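You operate a simulated robot arm through the tools that you are given. There is no shell and no other tool. Be economical: measure what you need, move in short steps, check, and stop when the job is done.

The job below is to be done with a simulated robot arm. You get a single attempt, and the scene is never put back.

TASK
Play the red record at the speed printed on it.
Fine: record on the platter, arm clip to FREE, arm over the record, speed knob, then CUE.
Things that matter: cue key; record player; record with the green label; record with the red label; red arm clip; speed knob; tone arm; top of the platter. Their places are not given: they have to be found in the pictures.

It is judged by the outcome, as a careful person would: the job done as asked, and still so three seconds after it is handed in. It fails if anything else is knocked over, pushed out of place, dropped, spilled or broken.

THE ROBOT
A 7-joint arm with a two-finger parallel gripper, fixed in place. Base frame: the origin is at the foot of the arm, x ahead of it, y to its left, z up. Lengths are in mm, angles in rad, forces in N, time in s.
With the tool pointing down near the work surface it reaches from about 220 to 740 mm from the base axis. Its first joint turns from -2.897 to 2.897 rad. Payload 1.57 kg.
The tool frame sits at the grasp point between the pads (the TCP): z along the fingers, y along the line on which they close. The tips reach 30 mm beyond it. The gripper opens to 110 mm. The fingers are 24 mm wide and 12 mm thick; the gripper's body (48 by 112 mm) begins 78 mm behind the TCP.
Orientation is told as [roll, pitch, yaw] about the base's x, y, z axes, in that order, counted from this pose: with the fingers straight down and closing along the base's y, the tool's x points along the base's -x, its y along +y and its z along -z.

THE INTERFACE
- The arm moves only by the tool arm_command. Its argument "plan" is a list that holds one entry, the list of rows, each a list of 7 numbers: the opening, from 0 (shut) to 1 (fully open), then the shift along the tool's x, y, z in mm, then the turn, a rotation vector about the tool's x, y, z in rad. In form: [[[fingers, x, y, z, wx, wy, wz], ...]]. A call has 1 to 8 rows; each row is the pose to reach, as a shift and turn from the pose commanded when the call began, along the tool's axes at that moment. Each row takes 0.2 s and may step no farther than 50 mm and 0.15 rad from the row before; otherwise, or with a gripper value out of range, the whole call is refused. A pose out of reach is approached as far as the arm can. The call stops where the force on the tool passes 40 N (or 10 N more than at its start, if that is more) or the arm is blocked; 0.2 s more then pass. The fingers move at their own pace (about 45 mm/s each) and stop on an object; they squeeze with about 35 N. The grip force told is the motor's: it shows also when the fingers shut on nothing. Time passes only in rows, and 0.2 s behind the last, so rows that repeat a pose let the fingers close. The reply holds the time, the measured pose of the TCP, the force on the tool along the base axes, the opening and the grip force, in the units named above and with some noise, with the torque about the TCP (base axes, N m) and any sound that the robot's microphone picked up, and new pictures: "pictures" is both (left out), scene, wrist or none.
- Cameras (640 x 400 px; columns grow to the right, rows downward): "scene" is fixed at [398.9, -498.2, 1586.1]; the picture's right is [0.98, -0.19, 0.00], its down [-0.12, -0.63, -0.77] and it looks along [0.15, 0.75, -0.64] (base axes); focal length 366 px, centre (320, 200). "wrist" rides on the gripper at [70, 16, -141] in the tool frame; the picture's right is [-0.23, 0.97, 0.00], its down [-0.86, -0.20, -0.48] and it looks along [-0.47, -0.11, 0.88] (tool axes); focal length 222 px, centre (320, 200).
- move_column(by): slides the trunk up (or, below 0, down) by that many mm; the arm rides with it, the base frame stays. It gives what a move gives, with no picture.
- probe_pixels(camera, pixels): for up to 12 pixels [column, row] of the newest picture of that camera ("zoom" is the newest enlarged one), the place [x, y, z] in the base frame of the surface seen there, good to about 3 mm. No time passes.
- enlarge(camera, box): a new picture of the part [left, top, right, bottom] of that camera's present view, enlarged. No time passes.
- hand_in(): hands the job in; it is judged then, once.

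Go step by step. Measure first, check grasps and placings, and put right what went wrong. The budget is 80 turns and 200 pictures, counting those below and the enlarged ones. Unless the task says otherwise, let go and move clear before handing in.

The tools are called after ">>>" as a command line: name --argument value ..., lists and objects as JSON in quotes. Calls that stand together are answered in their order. arm_command: Moves the arm, as the interface text tells. Its arguments: {"type":"object","properties":{"plan":{"type":"array"},"pictures":{"type":"string","enum":["both","scene","wrist","none"]}},"required":["plan"]} The other tools are called the same way: move_column (by) slides the trunk up or down; probe_pixels (camera, pixels) gives the place of the surface under pixels of a picture; enlarge (camera, box) takes an enlarged picture of a part of a camera's view; hand_in () hands the job in.

At the start:

```text
clock: 0.0
tool_pos: [167.7, 348.7, 1123.0]
orientation: [-0.001, 0.0, 0.0]
ft_force: [-0.2, 0.3, -0.2]
torque: [0.02, 0.02, 0.0]
width: 110.1
gripper_force: 0.0
trunk travel left (down, up): [-500.0, 90.0]
```

scene: 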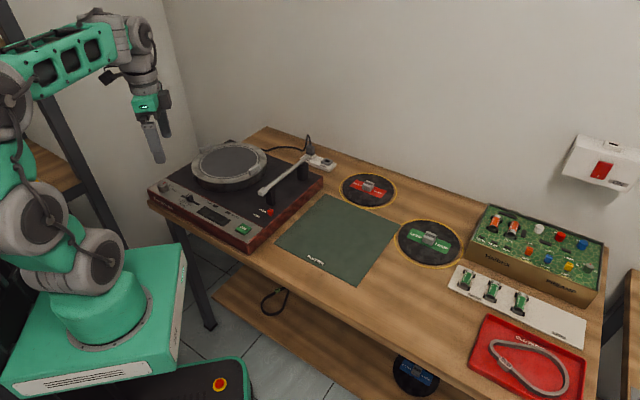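
wrist: 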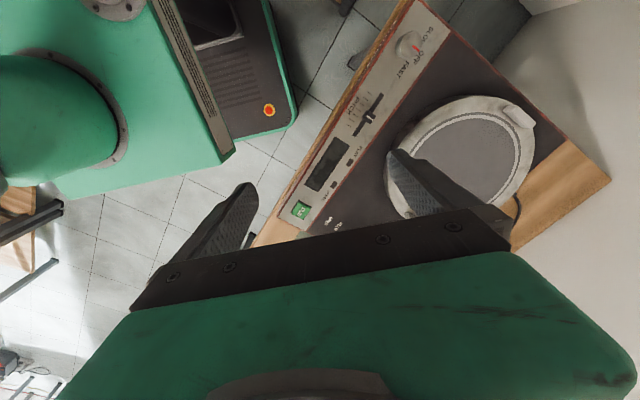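

The scene shows the record player at about (235,190), the red record at (368,190), and the green one at (430,240). I'll enlarge these before moving.

>>> enlarge --camera "scene" --box '[140, 120, 340, 255]'

>>> enlarge --camera "scene" --box '[320, 155, 480, 275]'

>>> enlarge --camera "wrist" --box '[260, 0, 560, 240]'

>>> probe_pixels --camera "scene" --pixels '[[228, 163], [367, 187], [430, 238], [345, 240], [350, 178], [390, 200], [243, 229], [268, 210], [262, 192], [303, 160], [188, 199], [160, 187]]'

```text
2.96 times, centred on (240, 188) of scene
```

zoom: 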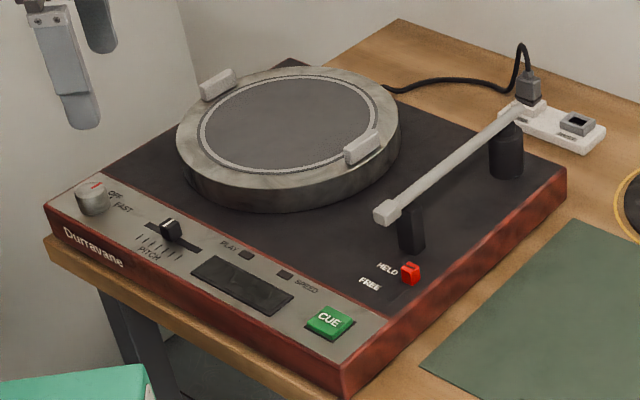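

```text
3.33 times, centred on (400, 215) of scene
```

zoom: 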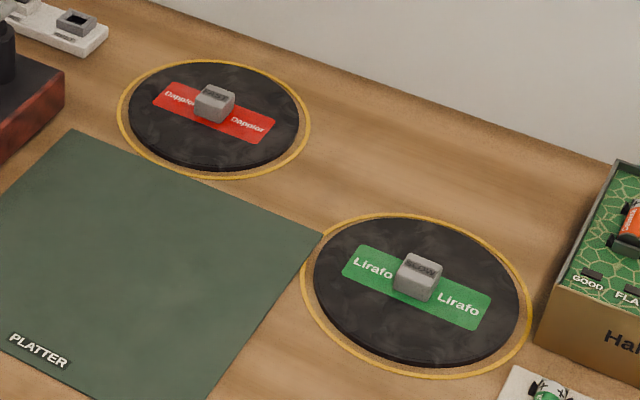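

```text
1.67 times, centred on (410, 120) of wrist
```

zoom: 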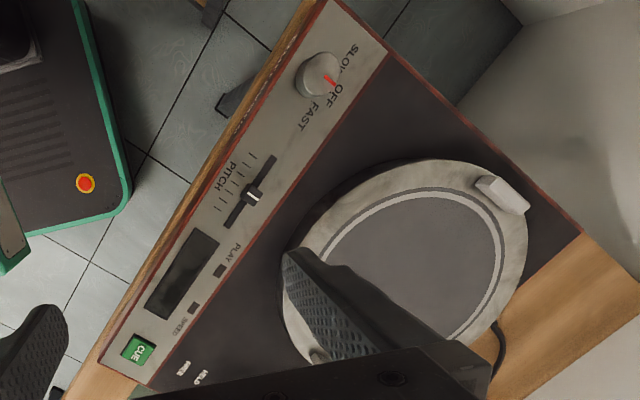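

```text
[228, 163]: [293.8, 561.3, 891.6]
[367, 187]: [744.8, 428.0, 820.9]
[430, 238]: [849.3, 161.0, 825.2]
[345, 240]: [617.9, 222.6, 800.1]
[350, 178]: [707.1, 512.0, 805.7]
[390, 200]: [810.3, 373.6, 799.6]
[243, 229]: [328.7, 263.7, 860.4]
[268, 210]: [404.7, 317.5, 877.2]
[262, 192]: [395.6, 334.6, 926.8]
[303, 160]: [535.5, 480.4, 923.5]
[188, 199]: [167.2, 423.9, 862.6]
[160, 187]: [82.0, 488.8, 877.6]
```

I need the printing on the record and exact sizes. I'll zoom in on the red record's knob and label and on the platter.

>>> enlarge --camera "scene" --box '[345, 170, 393, 200]'

>>> enlarge --camera "scene" --box '[185, 135, 281, 195]'

>>> probe_pixels --camera "zoom" --pixels '[[220, 75], [560, 310], [300, 200], [520, 200], [160, 120], [100, 190], [330, 70], [200, 350], [300, 380], [70, 200], [555, 350], [500, 320]]'

>>> probe_pixels --camera "scene" --pixels '[[368, 183], [344, 188], [393, 193], [358, 204], [378, 175], [318, 195], [398, 231], [364, 283], [277, 243], [210, 145], [253, 165], [400, 232]]'

```text
13.33 times, centred on (369, 185) of scene
```

zoom: 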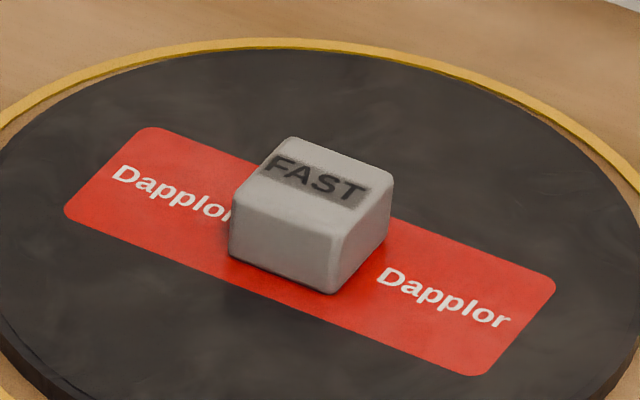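

```text
6.67 times, centred on (233, 165) of scene
```

zoom: 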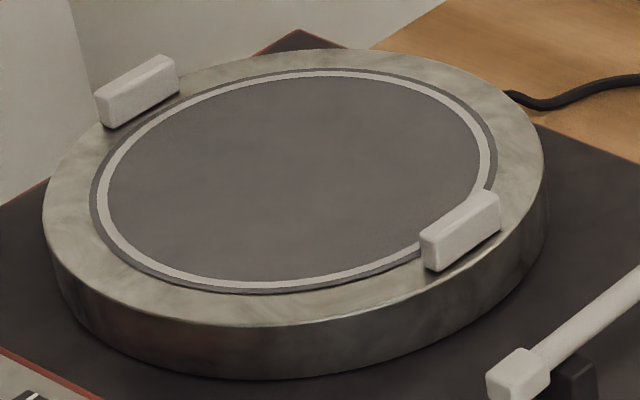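

```text
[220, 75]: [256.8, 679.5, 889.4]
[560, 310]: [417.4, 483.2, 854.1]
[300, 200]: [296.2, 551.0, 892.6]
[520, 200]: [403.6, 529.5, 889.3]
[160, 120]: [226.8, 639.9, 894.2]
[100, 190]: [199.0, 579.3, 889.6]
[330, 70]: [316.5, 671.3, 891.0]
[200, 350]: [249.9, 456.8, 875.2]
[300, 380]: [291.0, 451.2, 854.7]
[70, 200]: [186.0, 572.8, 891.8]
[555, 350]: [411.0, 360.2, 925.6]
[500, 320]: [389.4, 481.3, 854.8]
```

```text
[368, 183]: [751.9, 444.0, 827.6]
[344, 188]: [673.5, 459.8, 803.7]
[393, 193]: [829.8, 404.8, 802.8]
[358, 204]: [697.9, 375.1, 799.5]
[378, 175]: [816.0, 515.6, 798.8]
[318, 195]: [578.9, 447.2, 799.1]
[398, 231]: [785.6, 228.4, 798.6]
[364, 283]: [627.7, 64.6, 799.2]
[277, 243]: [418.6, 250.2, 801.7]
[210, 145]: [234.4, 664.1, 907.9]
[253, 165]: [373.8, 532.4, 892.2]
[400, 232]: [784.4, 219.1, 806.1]
```

The red record reads "FAST" at 13x zoom. Its knob is around (750,437,828), far from the base, so next I'll measure the knob's shape and heading, plus the arm's foot for reach.

>>> enlarge --camera "scene" --box '[345, 170, 393, 200]'

>>> probe_pixels --camera "zoom" --pixels '[[292, 145], [385, 182], [345, 230], [240, 195], [240, 245], [328, 285], [380, 240], [150, 135], [550, 285], [485, 370], [70, 210], [310, 185]]'

>>> probe_pixels --camera "scene" --pixels '[[55, 335], [143, 320], [100, 340], [5, 385], [180, 250], [175, 350], [40, 215], [75, 265], [308, 140], [322, 162], [270, 212], [300, 170]]'

```text
13.33 times, centred on (369, 185) of scene
```

zoom: 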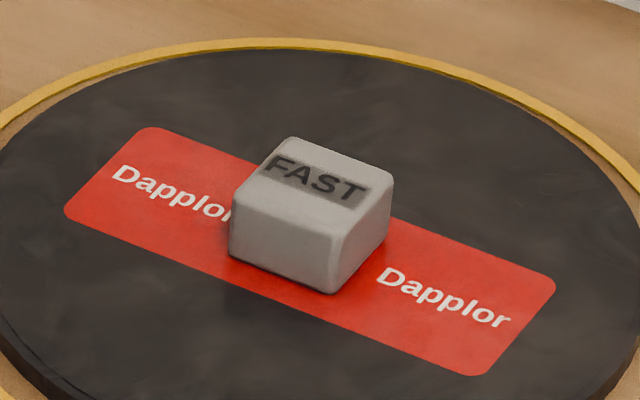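

```text
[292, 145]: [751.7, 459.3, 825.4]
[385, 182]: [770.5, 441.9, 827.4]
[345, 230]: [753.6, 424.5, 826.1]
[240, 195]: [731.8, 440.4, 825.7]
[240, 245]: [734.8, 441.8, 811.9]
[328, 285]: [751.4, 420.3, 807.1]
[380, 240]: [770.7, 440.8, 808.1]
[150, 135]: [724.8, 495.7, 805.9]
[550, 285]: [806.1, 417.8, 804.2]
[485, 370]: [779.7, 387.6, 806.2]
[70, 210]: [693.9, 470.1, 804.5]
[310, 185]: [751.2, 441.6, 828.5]
```

```text
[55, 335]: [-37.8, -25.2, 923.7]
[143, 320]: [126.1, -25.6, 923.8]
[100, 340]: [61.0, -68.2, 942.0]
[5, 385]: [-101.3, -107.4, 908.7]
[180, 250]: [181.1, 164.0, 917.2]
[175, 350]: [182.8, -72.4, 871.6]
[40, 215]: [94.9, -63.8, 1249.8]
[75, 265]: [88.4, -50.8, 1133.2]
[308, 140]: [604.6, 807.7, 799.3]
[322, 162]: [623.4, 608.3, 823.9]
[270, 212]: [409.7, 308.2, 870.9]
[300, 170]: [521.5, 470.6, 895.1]
```

The knob is a block about 26 mm square centred near (751.5,441.5), with its faces turned about 48° and the disc top at z≈804. It's 870 mm out, so I'll yaw the tool by 0.84, lower the trunk and tilt outward. First I'll move over the open area.

>>> arm_command --plan '[[[1, -48.75, -2.5, -3.4, 0, 0, -0.105], [1, -97.5, -5, -6.8, 0, 0, -0.21], [0.8, -146.25, -7.5, -10.1, 0, 0, -0.314], [0.6, -195, -10, -13.5, 0, 0, -0.419], [0.6, -243.75, -12.5, -16.9, 0, 0, -0.524], [0.6, -292.5, -15, -20.3, 0, 0, -0.629], [0.6, -341.25, -17.5, -23.6, 0, 0, -0.733], [0.6, -390, -20, -27, 0, 0, -0.838]]]' --pictures "scene"

>>> move_column --by -150

```text
clock: 1.8
tool_pos: [556.7, 327.2, 1148.6]
orientation: [0.0, 0.003, 0.841]
ft_force: [0.3, -0.7, -0.3]
torque: [0.01, 0.04, 0.0]
width: 66.3
gripper_force: 0.0
trunk travel left (down, up): [-500.0, 90.0]
```

scene: 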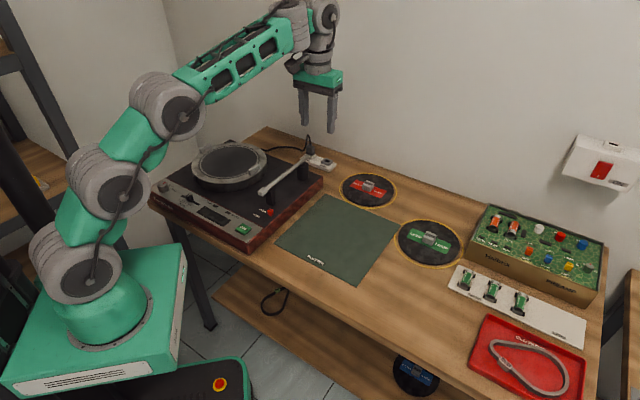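

```text
clock: 3.5
tool_pos: [555.8, 326.9, 1001.6]
orientation: [0.001, -0.001, 0.838]
ft_force: [0.0, 0.1, 0.0]
torque: [-0.02, 0.01, 0.0]
width: 66.1
gripper_force: 0.2
trunk travel left (down, up): [-350.0, 240.0]
```

The arm is at (556,327,1002) in clear space. I'll now move above the knob with the tool tilted 0.4 rad outward.

>>> arm_command --plan '[[[0.6, -36, -11.5, 10, 0, -0.07, 0], [0.6, -72, -22.9, 20, 0, -0.14, 0], [0.6, -108, -34.4, 30, 0, -0.2, 0], [0.6, -144, -45.8, 40, 0, -0.27, 0], [0.6, -180, -57.3, 50, 0, -0.34, 0], [0.6, -216.1, -68.7, 60, 0, -0.4, 0], [0.6, -216.1, -68.7, 100, 0, -0.4, 0]]]'

```text
clock: 5.2
tool_pos: [660.5, 348.2, 921.8]
orientation: [0.001, -0.341, 0.839]
ft_force: [-0.1, 0.3, 0.7]
torque: [0.0, -0.04, 0.0]
width: 65.8
gripper_force: 0.1
out of reach, approached as far as the arm can: row 2, 3, 4, 5, 6, 7
trunk travel left (down, up): [-350.0, 240.0]
```

scene: 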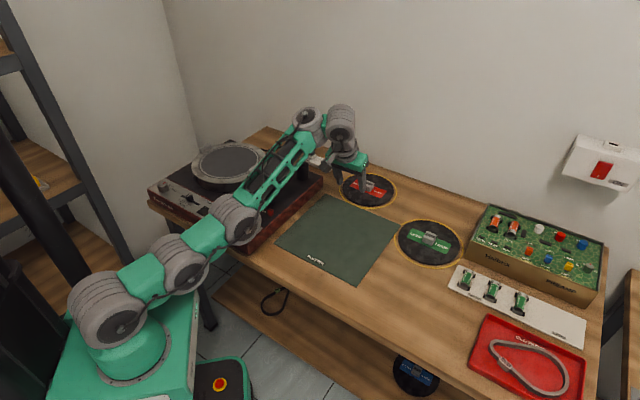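
wrist: 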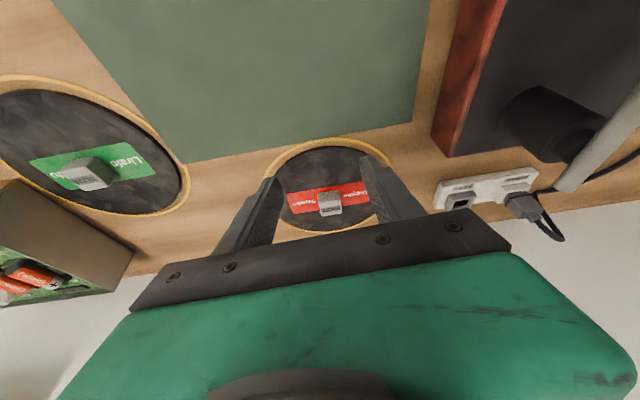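

The tool stopped at (660,348), where the arm is almost straight. I'll probe the joint locations at (107,310), (180,262), (237,218), (308,122) and (341,122) to pick the best trunk height.

>>> probe_pixels --camera "scene" --pixels '[[112, 310], [122, 323], [185, 265], [237, 218], [308, 120], [342, 122], [345, 150], [362, 160], [366, 187], [120, 360], [290, 165], [140, 285]]'

>>> enlarge --camera "scene" --box '[40, 90, 400, 400]'

```text
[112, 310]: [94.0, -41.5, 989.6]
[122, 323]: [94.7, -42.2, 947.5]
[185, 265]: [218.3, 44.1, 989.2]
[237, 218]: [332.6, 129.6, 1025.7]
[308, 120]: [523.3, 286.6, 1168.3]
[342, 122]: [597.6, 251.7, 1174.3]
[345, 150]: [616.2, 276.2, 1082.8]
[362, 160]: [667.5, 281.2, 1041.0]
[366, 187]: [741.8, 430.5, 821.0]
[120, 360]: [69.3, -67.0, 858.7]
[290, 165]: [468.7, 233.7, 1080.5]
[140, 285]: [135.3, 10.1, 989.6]
```

```text
1.29 times, centred on (220, 245) of scene
```

zoom: 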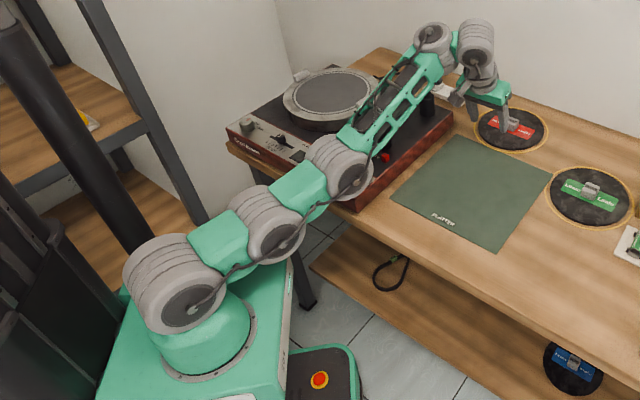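

The shoulder axis is near z≈947 and the wrist near z≈1170, so a larger outward tilt at this trunk height should add reach. I'll test by tilting further in small steps and reading the pose.

>>> arm_command --plan '[[[0.6, 0, 0, 0, 0, -0.14, 0], [0.6, 0, 0, 0, 0, -0.28, 0]]]' --pictures "none"

```text
clock: 5.8
tool_pos: [660.1, 347.7, 920.4]
orientation: [0.002, -0.338, 0.837]
ft_force: [-0.7, 0.2, 0.0]
torque: [0.0, -0.03, 0.01]
width: 65.7
gripper_force: 0.1
out of reach, approached as far as the arm can: row 1, 2
trunk travel left (down, up): [-350.0, 240.0]
```

It didn't move. I'll retract inward by about 85 mm and then tilt there, to see how the commanded pose behaves.

>>> arm_command --plan '[[[0.6, 40, 0, -14, 0, 0, 0], [0.6, 80, 0, -28, 0, 0, 0]]]' --pictures "none"

```text
clock: 6.3
tool_pos: [640.5, 305.7, 931.0]
orientation: [0.001, -0.337, 0.838]
ft_force: [-0.7, 0.3, 0.1]
torque: [-0.03, 0.03, 0.07]
width: 65.8
gripper_force: 0.1
out of reach, approached as far as the arm can: row 1, 2
trunk travel left (down, up): [-350.0, 240.0]
```

Still short of the target, so the commanded pose probably stays at the unreached one. I'll keep retracting until the arm reaches it exactly.

>>> arm_command --plan '[[[0.6, 40, 0, -14, 0, 0, 0], [0.6, 80, 0, -28, 0, 0, 0], [0.6, 120, 0, -42, 0, 0, 0]]]' --pictures "none"

```text
clock: 7.2
tool_pos: [647.8, 262.2, 964.9]
orientation: [0.0, -0.336, 0.838]
ft_force: [0.5, -0.2, -0.4]
torque: [-0.02, 0.02, -0.03]
width: 66.0
gripper_force: 0.0
out of reach, approached as far as the arm can: row 1, 2, 3
trunk travel left (down, up): [-350.0, 240.0]
```

The radius is only 699 and tilt holds at about -0.337, so a joint limit may be involved. I'll look at the picture while undoing the extra tilt.

>>> arm_command --plan '[[[0.6, 0, 0, 0, 0, 0.14, 0], [0.6, 0, 0, 0, 0, 0.28, 0], [0.6, 0, 0, 0, 0, 0.28, 0]]]'

```text
clock: 8.0
tool_pos: [648.7, 261.7, 966.1]
orientation: [0.005, -0.096, 0.837]
ft_force: [-0.2, 0.0, 0.2]
torque: [0.0, 0.02, 0.02]
width: 66.2
gripper_force: 0.0
trunk travel left (down, up): [-350.0, 240.0]
```

scene: 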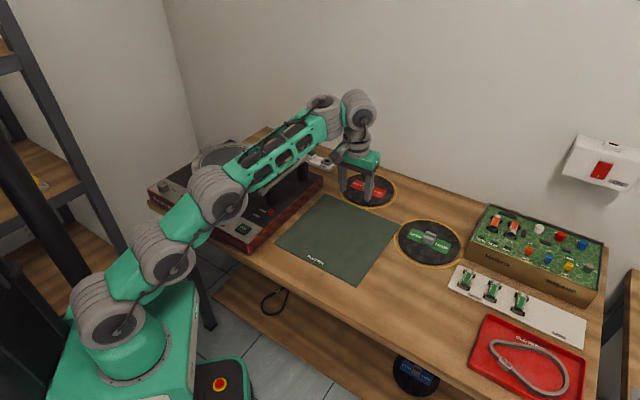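
wrist: 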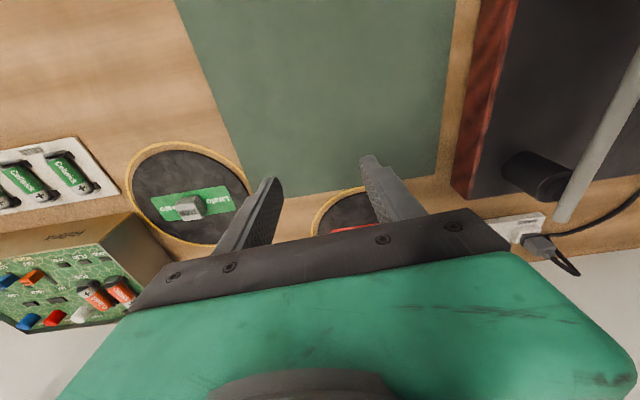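

No reach warning this time, at tilt -0.096. I'll test whether it moves inward and up cleanly from here.

>>> arm_command --plan '[[[0.6, 40, 0, 0, 0, 0, 0], [0.6, 80, 0, 0, 0, 0, 0]]]' --pictures "none"

```text
clock: 8.6
tool_pos: [593.6, 200.4, 959.0]
orientation: [0.0, -0.059, 0.84]
ft_force: [0.7, -0.1, -0.3]
torque: [0.0, 0.04, 0.01]
width: 66.0
gripper_force: 0.0
trunk travel left (down, up): [-350.0, 240.0]
```

This moved as commanded, so commands track the reached pose. From here over the mat I'll go down to z≈900 and tilt to about -0.8 before extending.

>>> arm_command --plan '[[[0.6, 0, 0, 20, 0, -0.13, 0], [0.6, 0, 0, 40, 0, -0.26, 0], [0.6, 0, 0, 60, 0, -0.39, 0], [0.6, 0, 0, 60, 0, -0.52, 0], [0.6, 0, 0, 60, 0, -0.65, 0], [0.6, 0, 0, 60, 0, -0.75, 0]]]'

```text
clock: 9.9
tool_pos: [689.1, 210.1, 949.5]
orientation: [0.029, -0.501, 0.84]
ft_force: [-0.5, 0.3, 0.5]
torque: [-0.02, 0.01, 0.01]
width: 66.0
gripper_force: 0.1
out of reach, approached as far as the arm can: row 2, 3, 4, 5, 6
trunk travel left (down, up): [-350.0, 240.0]
```

scene: 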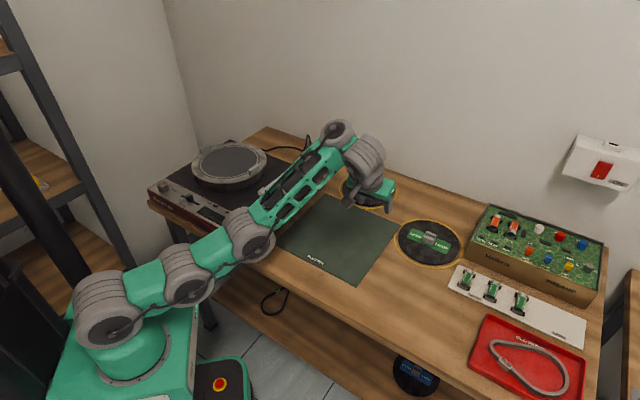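
wrist: 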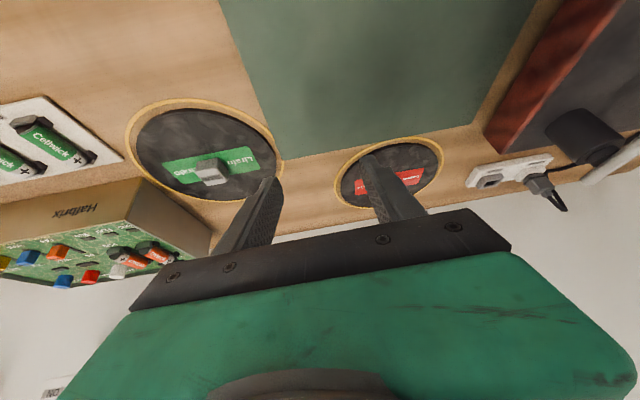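

Tilting beyond about 0.5 pushes the TCP outward instead, so a wrist joint seems limited. I'll probe the forearm and wrist links at (250,232), (300,185), (338,135), (368,155) and (378,190) to see the bend.

>>> enlarge --camera "scene" --box '[180, 105, 420, 255]'

>>> probe_pixels --camera "scene" --pixels '[[118, 325], [195, 287], [253, 243], [290, 205], [340, 132], [362, 160], [375, 160], [380, 193], [387, 210], [318, 170], [130, 270], [225, 245]]'

```text
2.67 times, centred on (300, 180) of scene
```

zoom: 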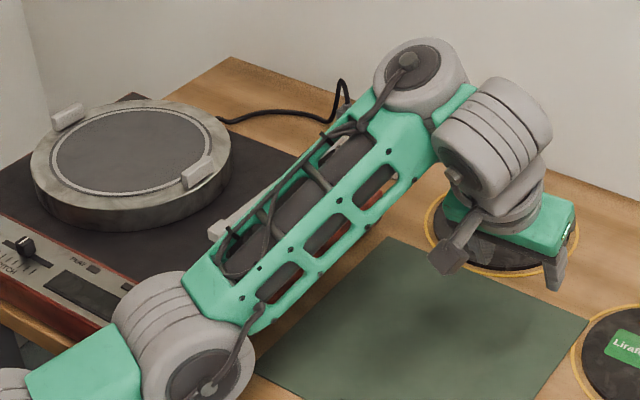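

```text
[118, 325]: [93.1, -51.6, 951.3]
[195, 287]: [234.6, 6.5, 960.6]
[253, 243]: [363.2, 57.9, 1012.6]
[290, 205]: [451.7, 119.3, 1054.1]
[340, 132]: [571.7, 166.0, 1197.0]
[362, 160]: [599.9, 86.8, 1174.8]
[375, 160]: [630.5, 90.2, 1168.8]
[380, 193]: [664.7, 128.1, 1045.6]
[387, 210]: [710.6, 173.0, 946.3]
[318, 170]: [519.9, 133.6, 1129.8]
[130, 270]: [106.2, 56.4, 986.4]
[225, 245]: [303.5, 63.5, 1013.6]
```

The forearm rises about 38° while the tool tilts 29°, consistent with a limit on the wrist bend. To learn the true envelope, I'll go back to a nearer pose with the tool vertical and pointing radially.

>>> arm_command --plan '[[[0.6, 12, 43, -9.5, 0, 0.125, 0], [0.6, 24, 86, -19, 0, 0.25, 0], [0.6, 36, 129, -28, 0, 0.375, 0], [0.6, 48.4, 172, -37.8, 0, 0.5, 0], [0.6, 48.4, 172, -37.8, 0, 0.5, 0]]]' --pictures "none"

>>> arm_command --plan '[[[0.6, 0, 0, 0, 0, 0, 0.12], [0.6, 0, 0, 0, 0, 0, 0.24], [0.6, 0, 0, 0, 0, 0, 0.35], [0.6, 0, 0, 0, 0, 0, 0.35]]]' --pictures "none"

>>> arm_command --plan '[[[0.6, 0, 0, 0, 0, -0.12, 0], [0.6, 0, 0, 0, 0, -0.24, 0], [0.6, 0, 0, 0, 0, -0.36, 0], [0.6, 0, 0, 0, 0, -0.48, 0], [0.6, 0, 0, 0, 0, -0.6, 0]]]'

```text
clock: 11.2
tool_pos: [522.4, 280.0, 964.6]
orientation: [0.024, 0.002, 0.853]
ft_force: [0.4, -0.2, 0.4]
torque: [-0.01, -0.02, 0.01]
width: 65.8
gripper_force: 0.1
out of reach, approached as far as the arm can: row 1, 2, 3
trunk travel left (down, up): [-350.0, 240.0]
```

```text
clock: 12.2
tool_pos: [524.0, 282.5, 962.7]
orientation: [0.025, 0.008, 0.502]
ft_force: [0.5, 0.6, 0.1]
torque: [-0.02, -0.03, 0.02]
width: 66.1
gripper_force: 0.0
trunk travel left (down, up): [-350.0, 240.0]
```

```text
clock: 13.3
tool_pos: [582.1, 334.9, 1074.2]
orientation: [0.01, -0.503, 0.49]
ft_force: [1.2, 2.3, -3.9]
torque: [-0.1, 0.0, -0.05]
width: 66.0
gripper_force: 0.0
out of reach, approached as far as the arm can: row 1, 3, 4, 5
trunk travel left (down, up): [-350.0, 240.0]
```

scene: 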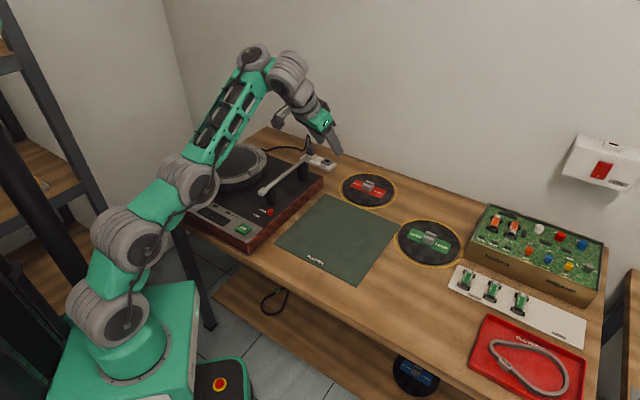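
wrist: 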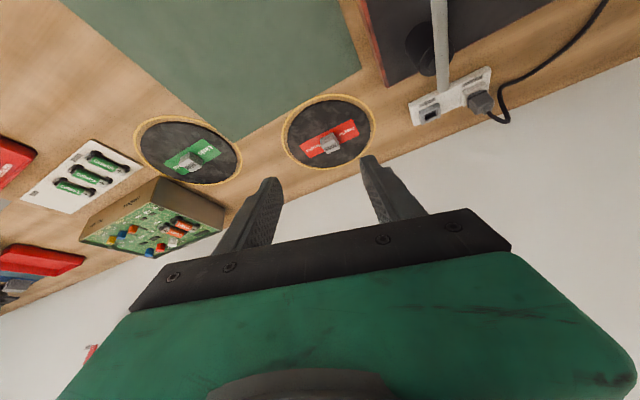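

Again the tool holds a fixed angle to the forearm while the arm stretches. I'll measure that angle from the caps at (120,325), (130,245), (195,190), (255,58), (290,75) and the fingers.

>>> enlarge --camera "scene" --box '[60, 30, 380, 380]'

>>> probe_pixels --camera "scene" --pixels '[[125, 318], [145, 252], [200, 192], [256, 58], [282, 88], [300, 95], [320, 120], [335, 145], [90, 345], [165, 225], [225, 130], [240, 100]]'

>>> probe_pixels --camera "wrist" --pixels '[[329, 139], [190, 158], [350, 115], [290, 115], [435, 50]]'

```text
1.14 times, centred on (220, 205) of scene
```

zoom: 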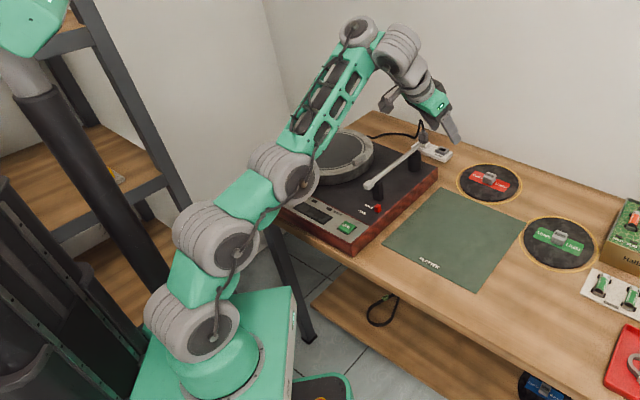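

```text
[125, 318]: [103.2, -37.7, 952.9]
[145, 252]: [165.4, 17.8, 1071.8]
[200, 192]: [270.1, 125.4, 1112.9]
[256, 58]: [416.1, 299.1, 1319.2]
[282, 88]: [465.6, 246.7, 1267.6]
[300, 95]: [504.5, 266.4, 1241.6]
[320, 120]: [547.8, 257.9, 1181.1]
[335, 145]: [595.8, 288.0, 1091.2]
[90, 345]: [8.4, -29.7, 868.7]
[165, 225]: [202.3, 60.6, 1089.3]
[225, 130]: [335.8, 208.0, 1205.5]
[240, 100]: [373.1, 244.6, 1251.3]
```

```text
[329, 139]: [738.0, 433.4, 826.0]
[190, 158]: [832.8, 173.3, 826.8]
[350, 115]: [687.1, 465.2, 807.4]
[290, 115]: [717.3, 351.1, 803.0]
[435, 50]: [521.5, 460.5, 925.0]
```

The tool-to-forearm angle is about 101–105° in all three stuck poses, so a wrist limit looks likely but may depend on trunk height. I'll untilt, raise the trunk back and test tilt in that posture.

>>> arm_command --plan '[[[0.6, 24, -4, 8, 0, 0.12, 0], [0.6, 47, -8, 16, 0, 0.25, 0], [0.6, 70, -12, 24, 0, 0.38, 0], [0.6, 94, -15, 32.5, 0, 0.5, 0], [0.6, 94, -15, 32.5, 0, 0.5, 0]]]' --pictures "none"

>>> move_column --by 150

>>> arm_command --plan '[[[0.6, 0, 0, 40, 0, 0, 0], [0.6, 0, 0, 80, 0, 0, 0], [0.6, 0, 0, 120, 0, 0, 0], [0.6, 0, 0, 160, 0, 0, 0], [0.6, 0, 0, 200, 0, 0, 0], [0.6, 0, 0, 230, 0, 0, 0]]]' --pictures "scene"

```text
clock: 14.6
tool_pos: [530.2, 292.8, 1004.2]
orientation: [0.012, -0.012, 0.497]
ft_force: [0.6, 0.2, 0.0]
torque: [0.0, 0.01, 0.01]
width: 65.8
gripper_force: 0.0
trunk travel left (down, up): [-350.0, 240.0]
```

```text
clock: 16.3
tool_pos: [531.5, 292.3, 1155.2]
orientation: [0.013, -0.011, 0.496]
ft_force: [-0.3, 0.1, -0.5]
torque: [-0.03, 0.01, -0.03]
width: 66.1
gripper_force: 0.1
trunk travel left (down, up): [-500.0, 90.0]
```

```text
clock: 17.7
tool_pos: [558.8, 311.1, 949.7]
orientation: [0.009, 0.003, 0.495]
ft_force: [-0.4, 0.3, 1.0]
torque: [0.0, 0.03, 0.04]
width: 65.7
gripper_force: 0.1
out of reach, approached as far as the arm can: row 5, 6
trunk travel left (down, up): [-500.0, 90.0]
```

scene: 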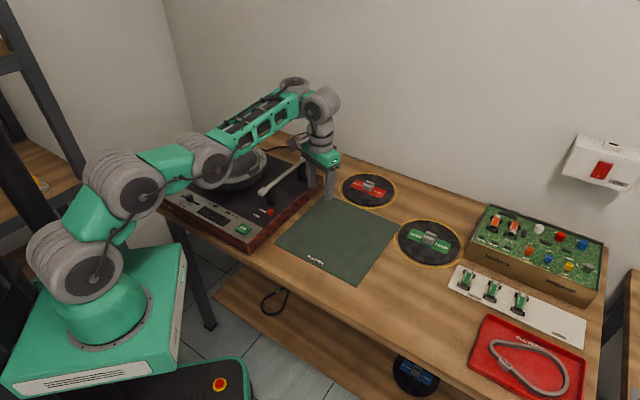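

At this trunk height the arm can't go below z≈950 with the tool down, and the wrist sits well to the right of the arm plane. So the wrist looks like an offset type stuck in an unfavourable branch, which I may be able to flip. I'll first rise into clear space, then roll the tool sideways to the right to test it.

>>> arm_command --plan '[[[0.2, 15, 0, -45, 0, 0, 0], [0.2, 30, 0, -90, 0, 0, 0], [0.2, 45, 0, -135, 0, 0, 0], [0.2, 60, 0, -180, 0, 0, 0], [0.2, 75, 0, -225, 0, 0, 0], [0.2, 90, 0, -265, 0, 0, 0]]]' --pictures "none"

>>> arm_command --plan '[[[0.2, 0, -35, -2.5, 0.14, 0, 0], [0.2, 0, -69, -9.7, 0.28, 0, 0], [0.2, 0, -102, -21.8, 0.42, 0, 0], [0.2, 0, -133, -38.2, 0.56, 0, 0], [0.2, 0, -161, -58.8, 0.7, 0, 0], [0.2, 0, -186, -83, 0.84, 0, 0], [0.2, 0, -208, -111, 0.98, 0, 0], [0.2, 0, -225, -141, 1.12, 0, 0]]]'

```text
clock: 19.1
tool_pos: [476.0, 262.4, 1213.6]
orientation: [0.01, -0.013, 0.496]
ft_force: [-0.4, 0.2, 0.0]
torque: [-0.02, -0.02, -0.02]
width: 22.0
gripper_force: 0.1
trunk travel left (down, up): [-500.0, 90.0]
```

```text
clock: 20.9
tool_pos: [592.6, -30.7, 1333.8]
orientation: [-0.63, -0.144, 0.606]
ft_force: [-1.6, -2.6, -0.6]
torque: [0.18, -0.06, 0.1]
width: 22.0
gripper_force: 0.2
out of reach, approached as far as the arm can: row 1, 4, 5, 6, 7, 8
trunk travel left (down, up): [-500.0, 90.0]
```

scene: 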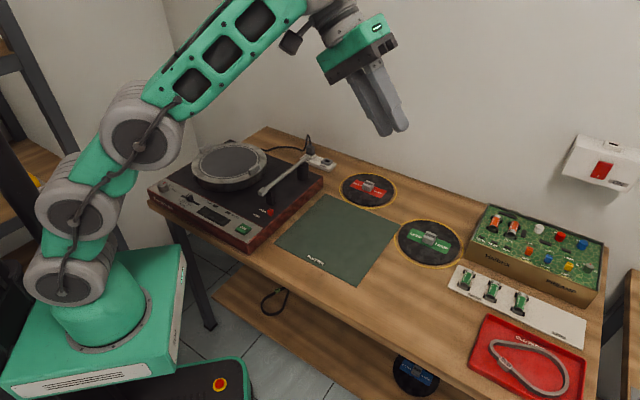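
wrist: 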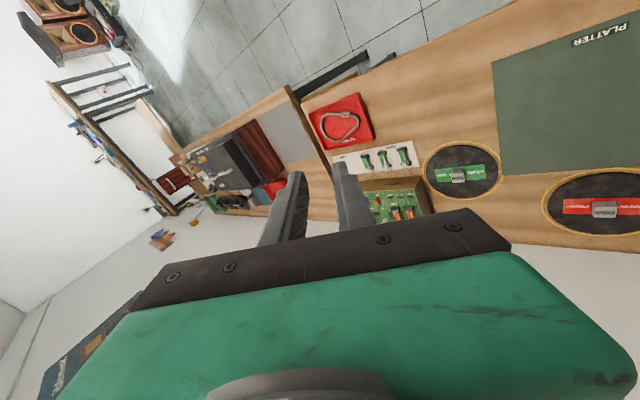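

The sideways roll also stuck, at 0.63. I'll check whether the tool is again on the same cone about the forearm.

>>> probe_pixels --camera "scene" --pixels '[[141, 148], [82, 218], [64, 295], [175, 115], [275, 30], [290, 12], [330, 30], [340, 10], [365, 60], [378, 27], [390, 130], [165, 95]]'

>>> enlarge --camera "scene" --box '[20, 0, 420, 310]'

```text
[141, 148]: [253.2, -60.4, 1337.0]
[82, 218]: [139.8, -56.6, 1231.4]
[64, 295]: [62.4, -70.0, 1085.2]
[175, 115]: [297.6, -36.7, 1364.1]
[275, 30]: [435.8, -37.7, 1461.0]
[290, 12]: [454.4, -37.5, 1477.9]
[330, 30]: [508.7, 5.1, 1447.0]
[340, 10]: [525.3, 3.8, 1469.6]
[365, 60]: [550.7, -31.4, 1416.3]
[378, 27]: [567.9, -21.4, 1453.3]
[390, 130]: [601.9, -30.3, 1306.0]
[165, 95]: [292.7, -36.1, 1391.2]
```

```text
1.29 times, centred on (220, 155) of scene
```

zoom: 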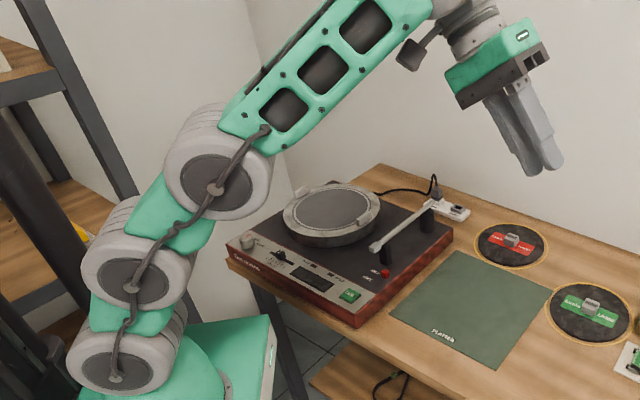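

Along the forearm itself the angle is again ≈97°, so the wrist bend is capped on this side. I'll come back upright, then tilt inward to see whether the other side of the fold is open.

>>> arm_command --plan '[[[0.2, 0, 44, -12, -0.126, 0.03, 0], [0.2, 1, 89, -23, -0.252, 0.06, 0], [0.2, 1, 133, -35, -0.378, 0.09, 0], [0.2, 2, 178, -46, -0.504, 0.12, 0], [0.2, 2, 222, -58, -0.63, 0.144, 0], [0.2, 2, 222, -58, -0.63, 0.144, 0]]]' --pictures "none"

>>> arm_command --plan '[[[0.2, 0, 0, 0, 0, 0.14, 0], [0.2, 0, 0, 0, 0, 0.28, 0], [0.2, 0, 0, 0, 0, 0.42, 0], [0.2, 0, 0, 0, 0, 0.56, 0], [0.2, 0, 0, 0, 0, 0.7, 0], [0.2, 0, 0, 0, 0, 0.84, 0], [0.2, 0, 0, 0, 0, 0.98, 0], [0.2, 0, 0, 0, 0, 1.12, 0]]]'

```text
clock: 22.3
tool_pos: [478.9, 155.7, 1252.5]
orientation: [0.003, -0.007, 0.565]
ft_force: [0.7, 0.1, 0.3]
torque: [-0.02, -0.05, 0.0]
width: 21.9
gripper_force: 0.0
trunk travel left (down, up): [-500.0, 90.0]
```

```text
clock: 22.9
tool_pos: [484.1, 158.8, 1249.4]
orientation: [0.001, 0.178, 0.571]
ft_force: [15.6, 3.1, -34.3]
torque: [0.25, 0.37, 0.12]
width: 22.0
gripper_force: 0.2
out of reach, approached as far as the arm can: row 2
trunk travel left (down, up): [-500.0, 90.0]
stopped in row 2: the force on the tool passed its limit at 115 N (the readings are from after the stop); the commanded pose is now the measured one
```

scene: 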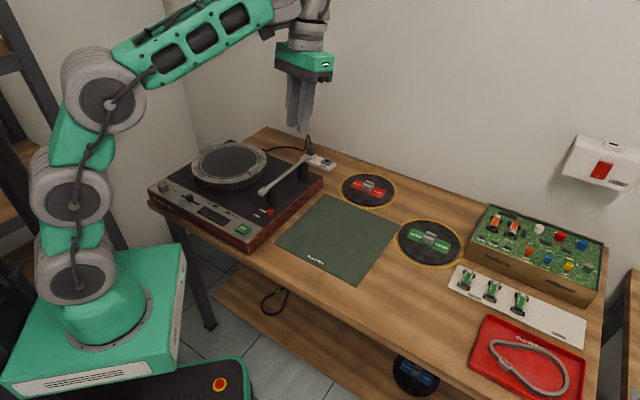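
wrist: 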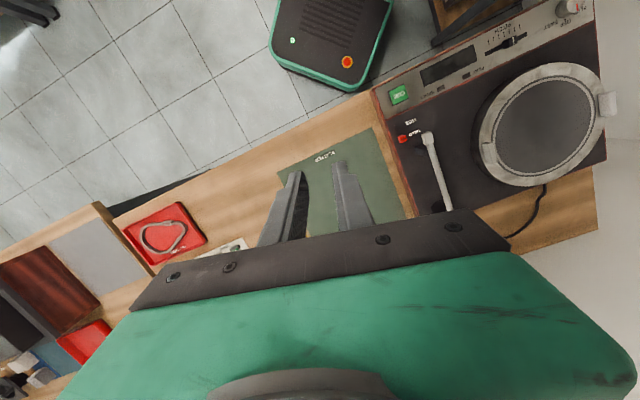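

The inward tilt stopped on a force spike at only 0.18 rad. I'll zoom in on the wrist to see what touched or jammed.

>>> enlarge --camera "scene" --box '[220, 0, 380, 130]'

>>> probe_pixels --camera "scene" --pixels '[[110, 105], [74, 196], [72, 283], [150, 75], [235, 20], [250, 10], [310, 10], [290, 10], [305, 60], [300, 115], [283, 62], [325, 15]]'

>>> arm_command --plan '[[[0.2, 0, 0, 0, 0, -0.06, 0], [0.2, 0, 0, 0, 0, -0.12, 0], [0.2, 0, 0, 0, 0, -0.18, 0]]]' --pictures "none"

```text
3.08 times, centred on (300, 65) of scene
```

zoom: 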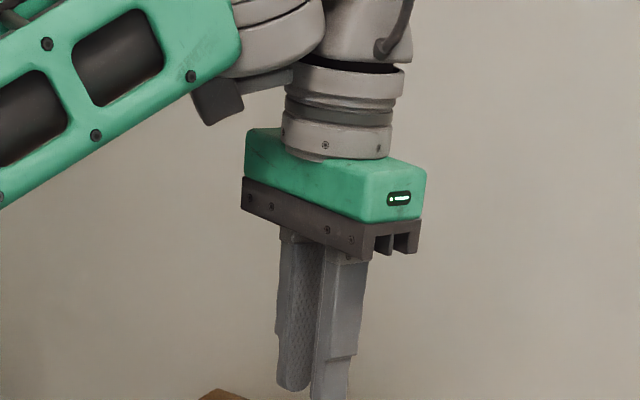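

```text
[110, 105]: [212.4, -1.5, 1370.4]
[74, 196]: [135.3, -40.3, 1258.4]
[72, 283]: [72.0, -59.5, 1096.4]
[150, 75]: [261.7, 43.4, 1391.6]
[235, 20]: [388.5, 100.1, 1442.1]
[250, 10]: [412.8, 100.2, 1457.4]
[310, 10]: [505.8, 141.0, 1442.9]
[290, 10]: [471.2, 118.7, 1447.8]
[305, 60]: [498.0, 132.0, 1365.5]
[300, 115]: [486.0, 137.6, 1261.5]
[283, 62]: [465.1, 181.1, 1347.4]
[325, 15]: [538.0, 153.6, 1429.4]
```

```text
clock: 23.7
tool_pos: [484.5, 156.5, 1251.2]
orientation: [0.0, 0.002, 0.566]
ft_force: [-0.6, -0.1, 0.3]
torque: [-0.04, -0.02, 0.0]
width: 22.2
gripper_force: 0.0
trunk travel left (down, up): [-500.0, 90.0]
```

The camera mount touches the forearm when tilting inward, so this wrist has only a narrow tilt range. A fully opened gripper closing along the radial line reaches about 60 mm farther with the outer finger, enough to draw the record closer. I'll yaw by 90° and lower the trunk to test the tool-down reach.

>>> arm_command --plan '[[[0.2, 0, 0, 0, 0, 0, -0.145], [0.2, 0, 0, 0, 0, 0, -0.29], [0.2, 0, 0, 0, 0, 0, -0.435], [0.2, 0, 0, 0, 0, 0, -0.58], [0.2, 0, 0, 0, 0, 0, -0.725], [0.2, 0, 0, 0, 0, 0, -0.87], [0.2, 0, 0, 0, 0, 0, -1.015], [0.2, 0, 0, 0, 0, 0, -1.16]]]' --pictures "none"

>>> arm_command --plan '[[[0.2, 0, 0, 0, 0, 0, -0.13], [0.4, 0, 0, 0, 0, 0, -0.26], [0.6, 0, 0, 0, 0, 0, -0.374], [1, 0, 0, 0, 0, 0, -0.374]]]' --pictures "scene"

>>> move_column --by -150

```text
clock: 25.5
tool_pos: [484.4, 156.7, 1250.3]
orientation: [0.003, 0.002, 1.731]
ft_force: [0.1, 0.7, 0.6]
torque: [-0.03, 0.0, 0.02]
width: 21.9
gripper_force: 0.1
trunk travel left (down, up): [-500.0, 90.0]
```

```text
clock: 26.5
tool_pos: [483.9, 157.9, 1251.1]
orientation: [0.004, -0.001, 2.103]
ft_force: [0.1, 0.1, -1.0]
torque: [-0.02, 0.0, 0.02]
width: 88.1
gripper_force: 0.1
trunk travel left (down, up): [-500.0, 90.0]
```

scene: 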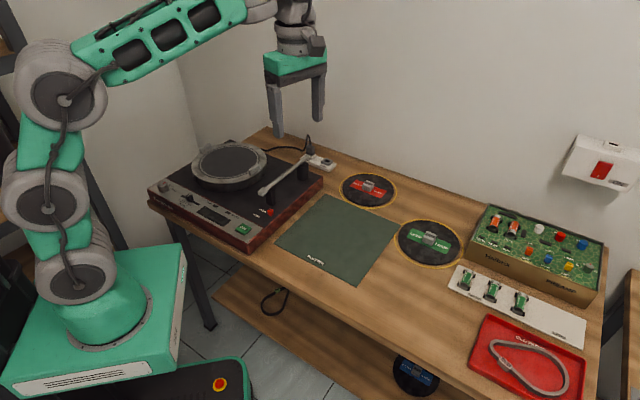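

```text
clock: 28.2
tool_pos: [483.8, 156.3, 1101.8]
orientation: [0.004, -0.001, 2.102]
ft_force: [0.1, 0.3, 0.1]
torque: [-0.02, -0.01, -0.01]
width: 110.2
gripper_force: 0.0
trunk travel left (down, up): [-350.0, 240.0]
```

Yaw is now 2.10, with the closing line radial and the camera off to the side. I'll test the outward tilt once more in this posture.

>>> arm_command --plan '[[[1, 0, 0, 0, 0.14, 0, 0], [1, 0, 0, 0, 0.28, 0, 0], [1, 0, 0, 0, 0.42, 0, 0], [1, 0, 0, 0, 0.56, 0, 0]]]' --pictures "scene"

```text
clock: 29.2
tool_pos: [470.8, 158.7, 1114.9]
orientation: [-0.552, 0.005, 2.098]
ft_force: [-0.8, -0.3, -0.3]
torque: [0.02, -0.01, 0.03]
width: 109.9
gripper_force: 0.1
out of reach, approached as far as the arm can: row 4
trunk travel left (down, up): [-350.0, 240.0]
```

scene: 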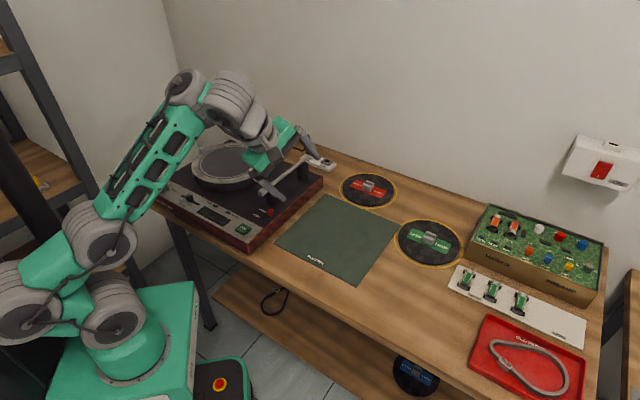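

This posture held the 0.55 tilt because the arm is folded back. Now I'll untilt, come down toward azimuth 30°, and raise the trunk by 70 for the best tool-down reach.

>>> arm_command --plan '[[[1, -16, -8, 37, -0.09, 0, 0], [1, -33, -17, 75, -0.19, 0, 0], [1, -49, -25, 112, -0.28, 0, 0], [1, -65, -33, 150, -0.37, 0, 0], [1, -82, -42, 187, -0.46, 0, 0], [1, -98, -50, 225, -0.555, 0, 0], [1, -98, -50, 225, -0.555, 0, 0]]]' --pictures "none"

>>> move_column --by 70

```text
clock: 30.8
tool_pos: [562.5, 325.0, 947.9]
orientation: [0.003, 0.001, 2.101]
ft_force: [0.6, -0.3, 0.8]
torque: [-0.03, 0.0, 0.01]
width: 109.8
gripper_force: 0.0
trunk travel left (down, up): [-350.0, 240.0]
```

```text
clock: 31.9
tool_pos: [561.4, 324.3, 1018.4]
orientation: [0.002, 0.001, 2.101]
ft_force: [-0.4, 1.1, 1.5]
torque: [0.05, 0.02, 0.01]
width: 109.8
gripper_force: 0.1
trunk travel left (down, up): [-420.0, 170.0]
```

Now at r≈648, I'll extend outward and down to z≈880 and see how far the tool gets while vertical.

>>> arm_command --plan '[[[1, 0, 0, 40, 0, 0, 0], [1, 0, 0, 85, 0, 0, 0], [1, 0, -20, 130, 0, 0, 0], [1, 0, -60, 138, 0, 0, 0], [1, 0, -90, 138, 0, 0, 0], [1, 0, -110, 138, 0, 0, 0], [1, 0, -120, 138, 0, 0, 0]]]'

```text
clock: 33.5
tool_pos: [635.0, 365.6, 879.6]
orientation: [-0.001, 0.0, 2.102]
ft_force: [0.3, -0.4, 0.1]
torque: [0.02, 0.0, 0.01]
width: 110.0
gripper_force: 0.1
out of reach, approached as far as the arm can: row 5, 6, 7
trunk travel left (down, up): [-420.0, 170.0]
```

scene: 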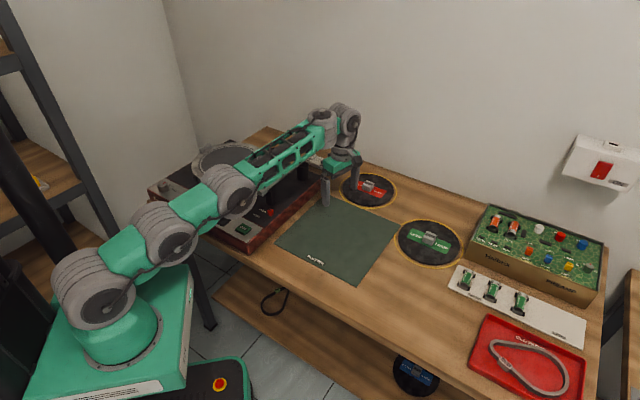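
wrist: 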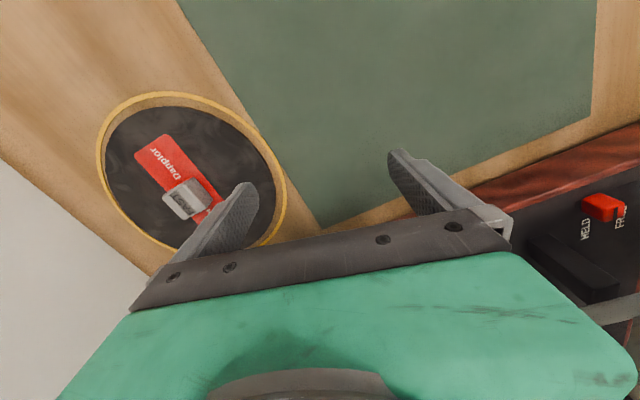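

With the tool exactly vertical it reaches r=733, so the outer finger sits about over the near rim of the disc, seen at (240,185) in the wrist view. I'll probe the rim, knob and mat heights precisely.

>>> enlarge --camera "wrist" --box '[80, 80, 320, 280]'

>>> probe_pixels --camera "wrist" --pixels '[[107, 180], [190, 107], [150, 118], [268, 175], [273, 215], [235, 125], [180, 194], [200, 182], [300, 140], [290, 110], [255, 115], [340, 120]]'

>>> enlarge --camera "scene" --box '[300, 160, 400, 220]'

```text
2.00 times, centred on (200, 180) of wrist
```

zoom: 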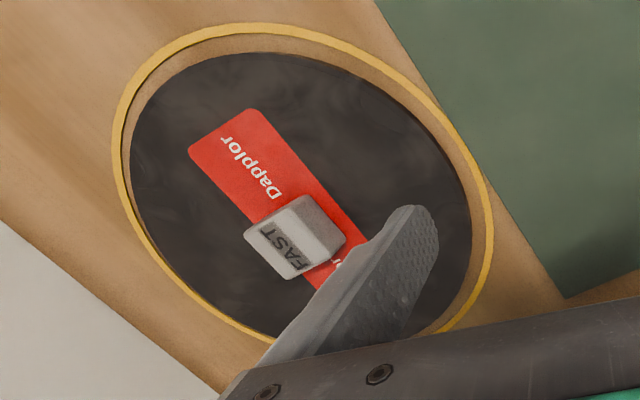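

```text
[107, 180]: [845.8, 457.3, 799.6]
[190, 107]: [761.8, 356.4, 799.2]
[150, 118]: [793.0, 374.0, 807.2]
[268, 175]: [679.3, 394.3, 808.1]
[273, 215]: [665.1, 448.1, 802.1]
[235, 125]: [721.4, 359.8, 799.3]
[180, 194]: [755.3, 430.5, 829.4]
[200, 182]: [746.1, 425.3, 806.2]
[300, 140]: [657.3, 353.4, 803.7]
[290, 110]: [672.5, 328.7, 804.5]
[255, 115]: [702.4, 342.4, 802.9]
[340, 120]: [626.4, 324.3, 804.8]
```

```text
6.40 times, centred on (350, 190) of scene
```

zoom: 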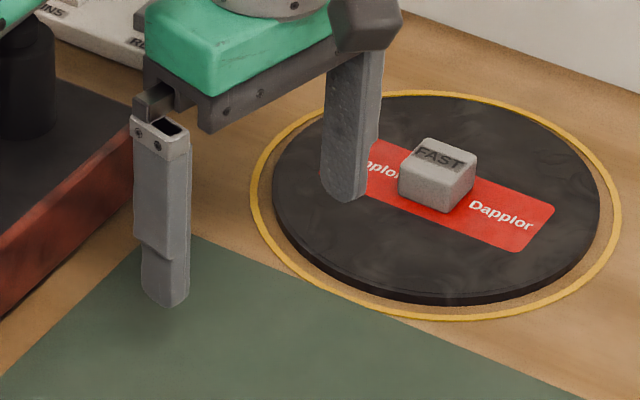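

The disc's near rim is at about (679,394), so its radius is nearer 84–86 and it overlaps the outer finger. I'll centre on its azimuth, push to the reach limit and descend to just above it.

>>> arm_command --plan '[[[1, -5, -5, 12, 0, 0, 0], [1, -6, -8, 24, 0, 0, 0], [1, -6, -10, 34, 0, 0, 0], [1, -6, -12, 34, 0, 0, 0]]]'

```text
clock: 34.5
tool_pos: [635.4, 369.5, 843.3]
orientation: [0.001, 0.0, 2.101]
ft_force: [0.7, -0.2, -0.1]
torque: [-0.02, -0.01, 0.02]
width: 109.7
gripper_force: 0.0
out of reach, approached as far as the arm can: row 2, 3, 4
trunk travel left (down, up): [-420.0, 170.0]
```

scene: 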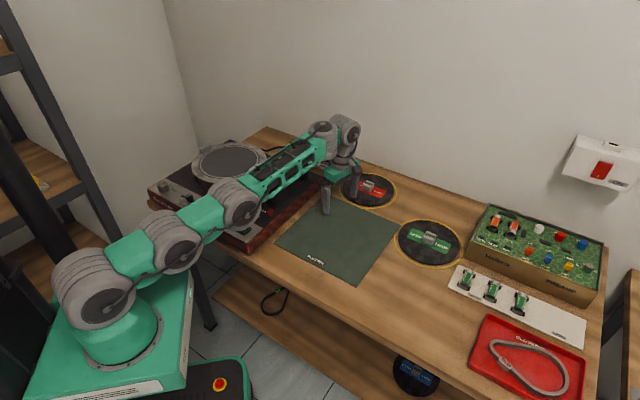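
wrist: 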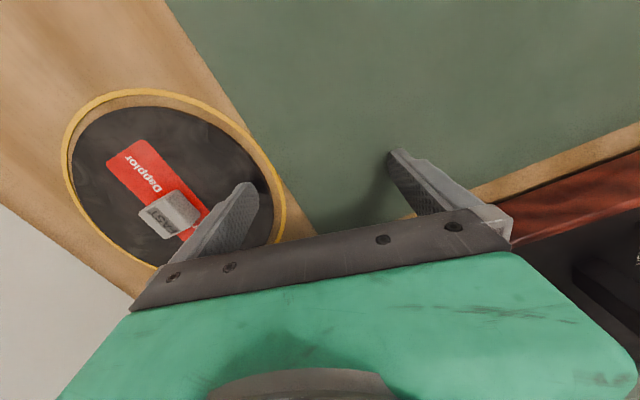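

The outer finger is over the disc by about 10–15 mm at z≈813. I'll tilt slightly inward so the outer finger leads, and lower a few mm to make contact.

>>> arm_command --plan '[[[1, 0, 0, 0, -0.05, 0, 0], [1, 0, 0, 1, -0.05, 0, 0], [1, 0, 0, 2, -0.05, 0, 0], [1, 0, 0, 3, -0.05, 0, 0], [1, 0, 0, 3, -0.05, 0, 0]]]' --pictures "none"

```text
clock: 35.7
tool_pos: [626.6, 363.7, 839.6]
orientation: [0.047, -0.001, 2.101]
ft_force: [-1.5, -0.3, 2.5]
torque: [0.07, -0.12, 0.01]
width: 109.6
gripper_force: 0.2
out of reach, approached as far as the arm can: row 1, 2, 3, 4, 5
trunk travel left (down, up): [-420.0, 170.0]
```

Tilting inward cost 10 mm of reach, and there's light contact (2.5 N). I'll lift slightly, untilt and get back to the farther radius before pressing.

>>> arm_command --plan '[[[1, 0, 0, -5, 0.0, 0, 0], [1, 0, -6, -5, 0.05, 0, 0], [1, 0, -12, -5, 0.05, 0, 0], [1, 0, -12, -1, 0.05, 0, 0], [1, 0, -12, 1, 0.05, 0, 0]]]' --pictures "none"

```text
clock: 36.9
tool_pos: [638.1, 369.6, 835.9]
orientation: [-0.001, 0.001, 2.102]
ft_force: [-0.4, -0.1, 1.0]
torque: [0.0, -0.03, 0.03]
width: 110.0
gripper_force: 0.0
trunk travel left (down, up): [-420.0, 170.0]
```

Now at r=737 with the tip at z≈806. I'll press down in 1 mm steps.

>>> arm_command --plan '[[[1, 0, 0, 1, 0, 0, 0], [1, 0, 0, 2, 0, 0, 0], [1, 0, 0, 2, 0, 0, 0]]]'

```text
clock: 37.7
tool_pos: [638.4, 369.1, 836.4]
orientation: [-0.004, 0.0, 2.101]
ft_force: [1.4, 1.2, 7.6]
torque: [0.25, -0.44, -0.01]
width: 109.9
gripper_force: 0.1
trunk travel left (down, up): [-420.0, 170.0]
```

scene: 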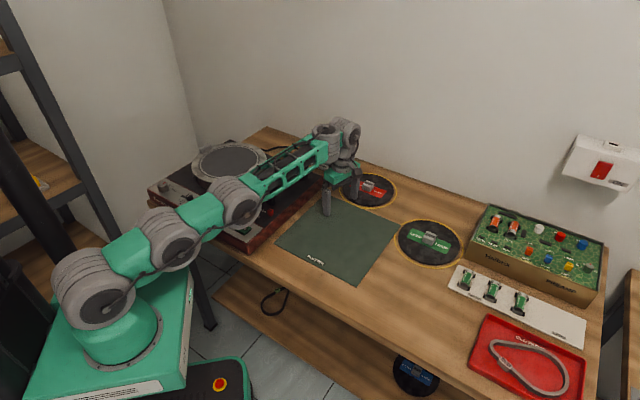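
wrist: 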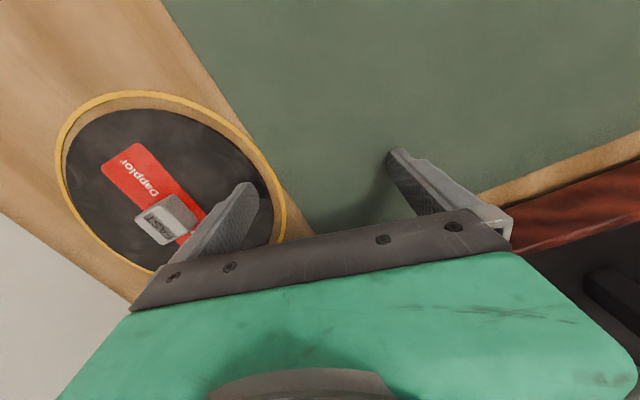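

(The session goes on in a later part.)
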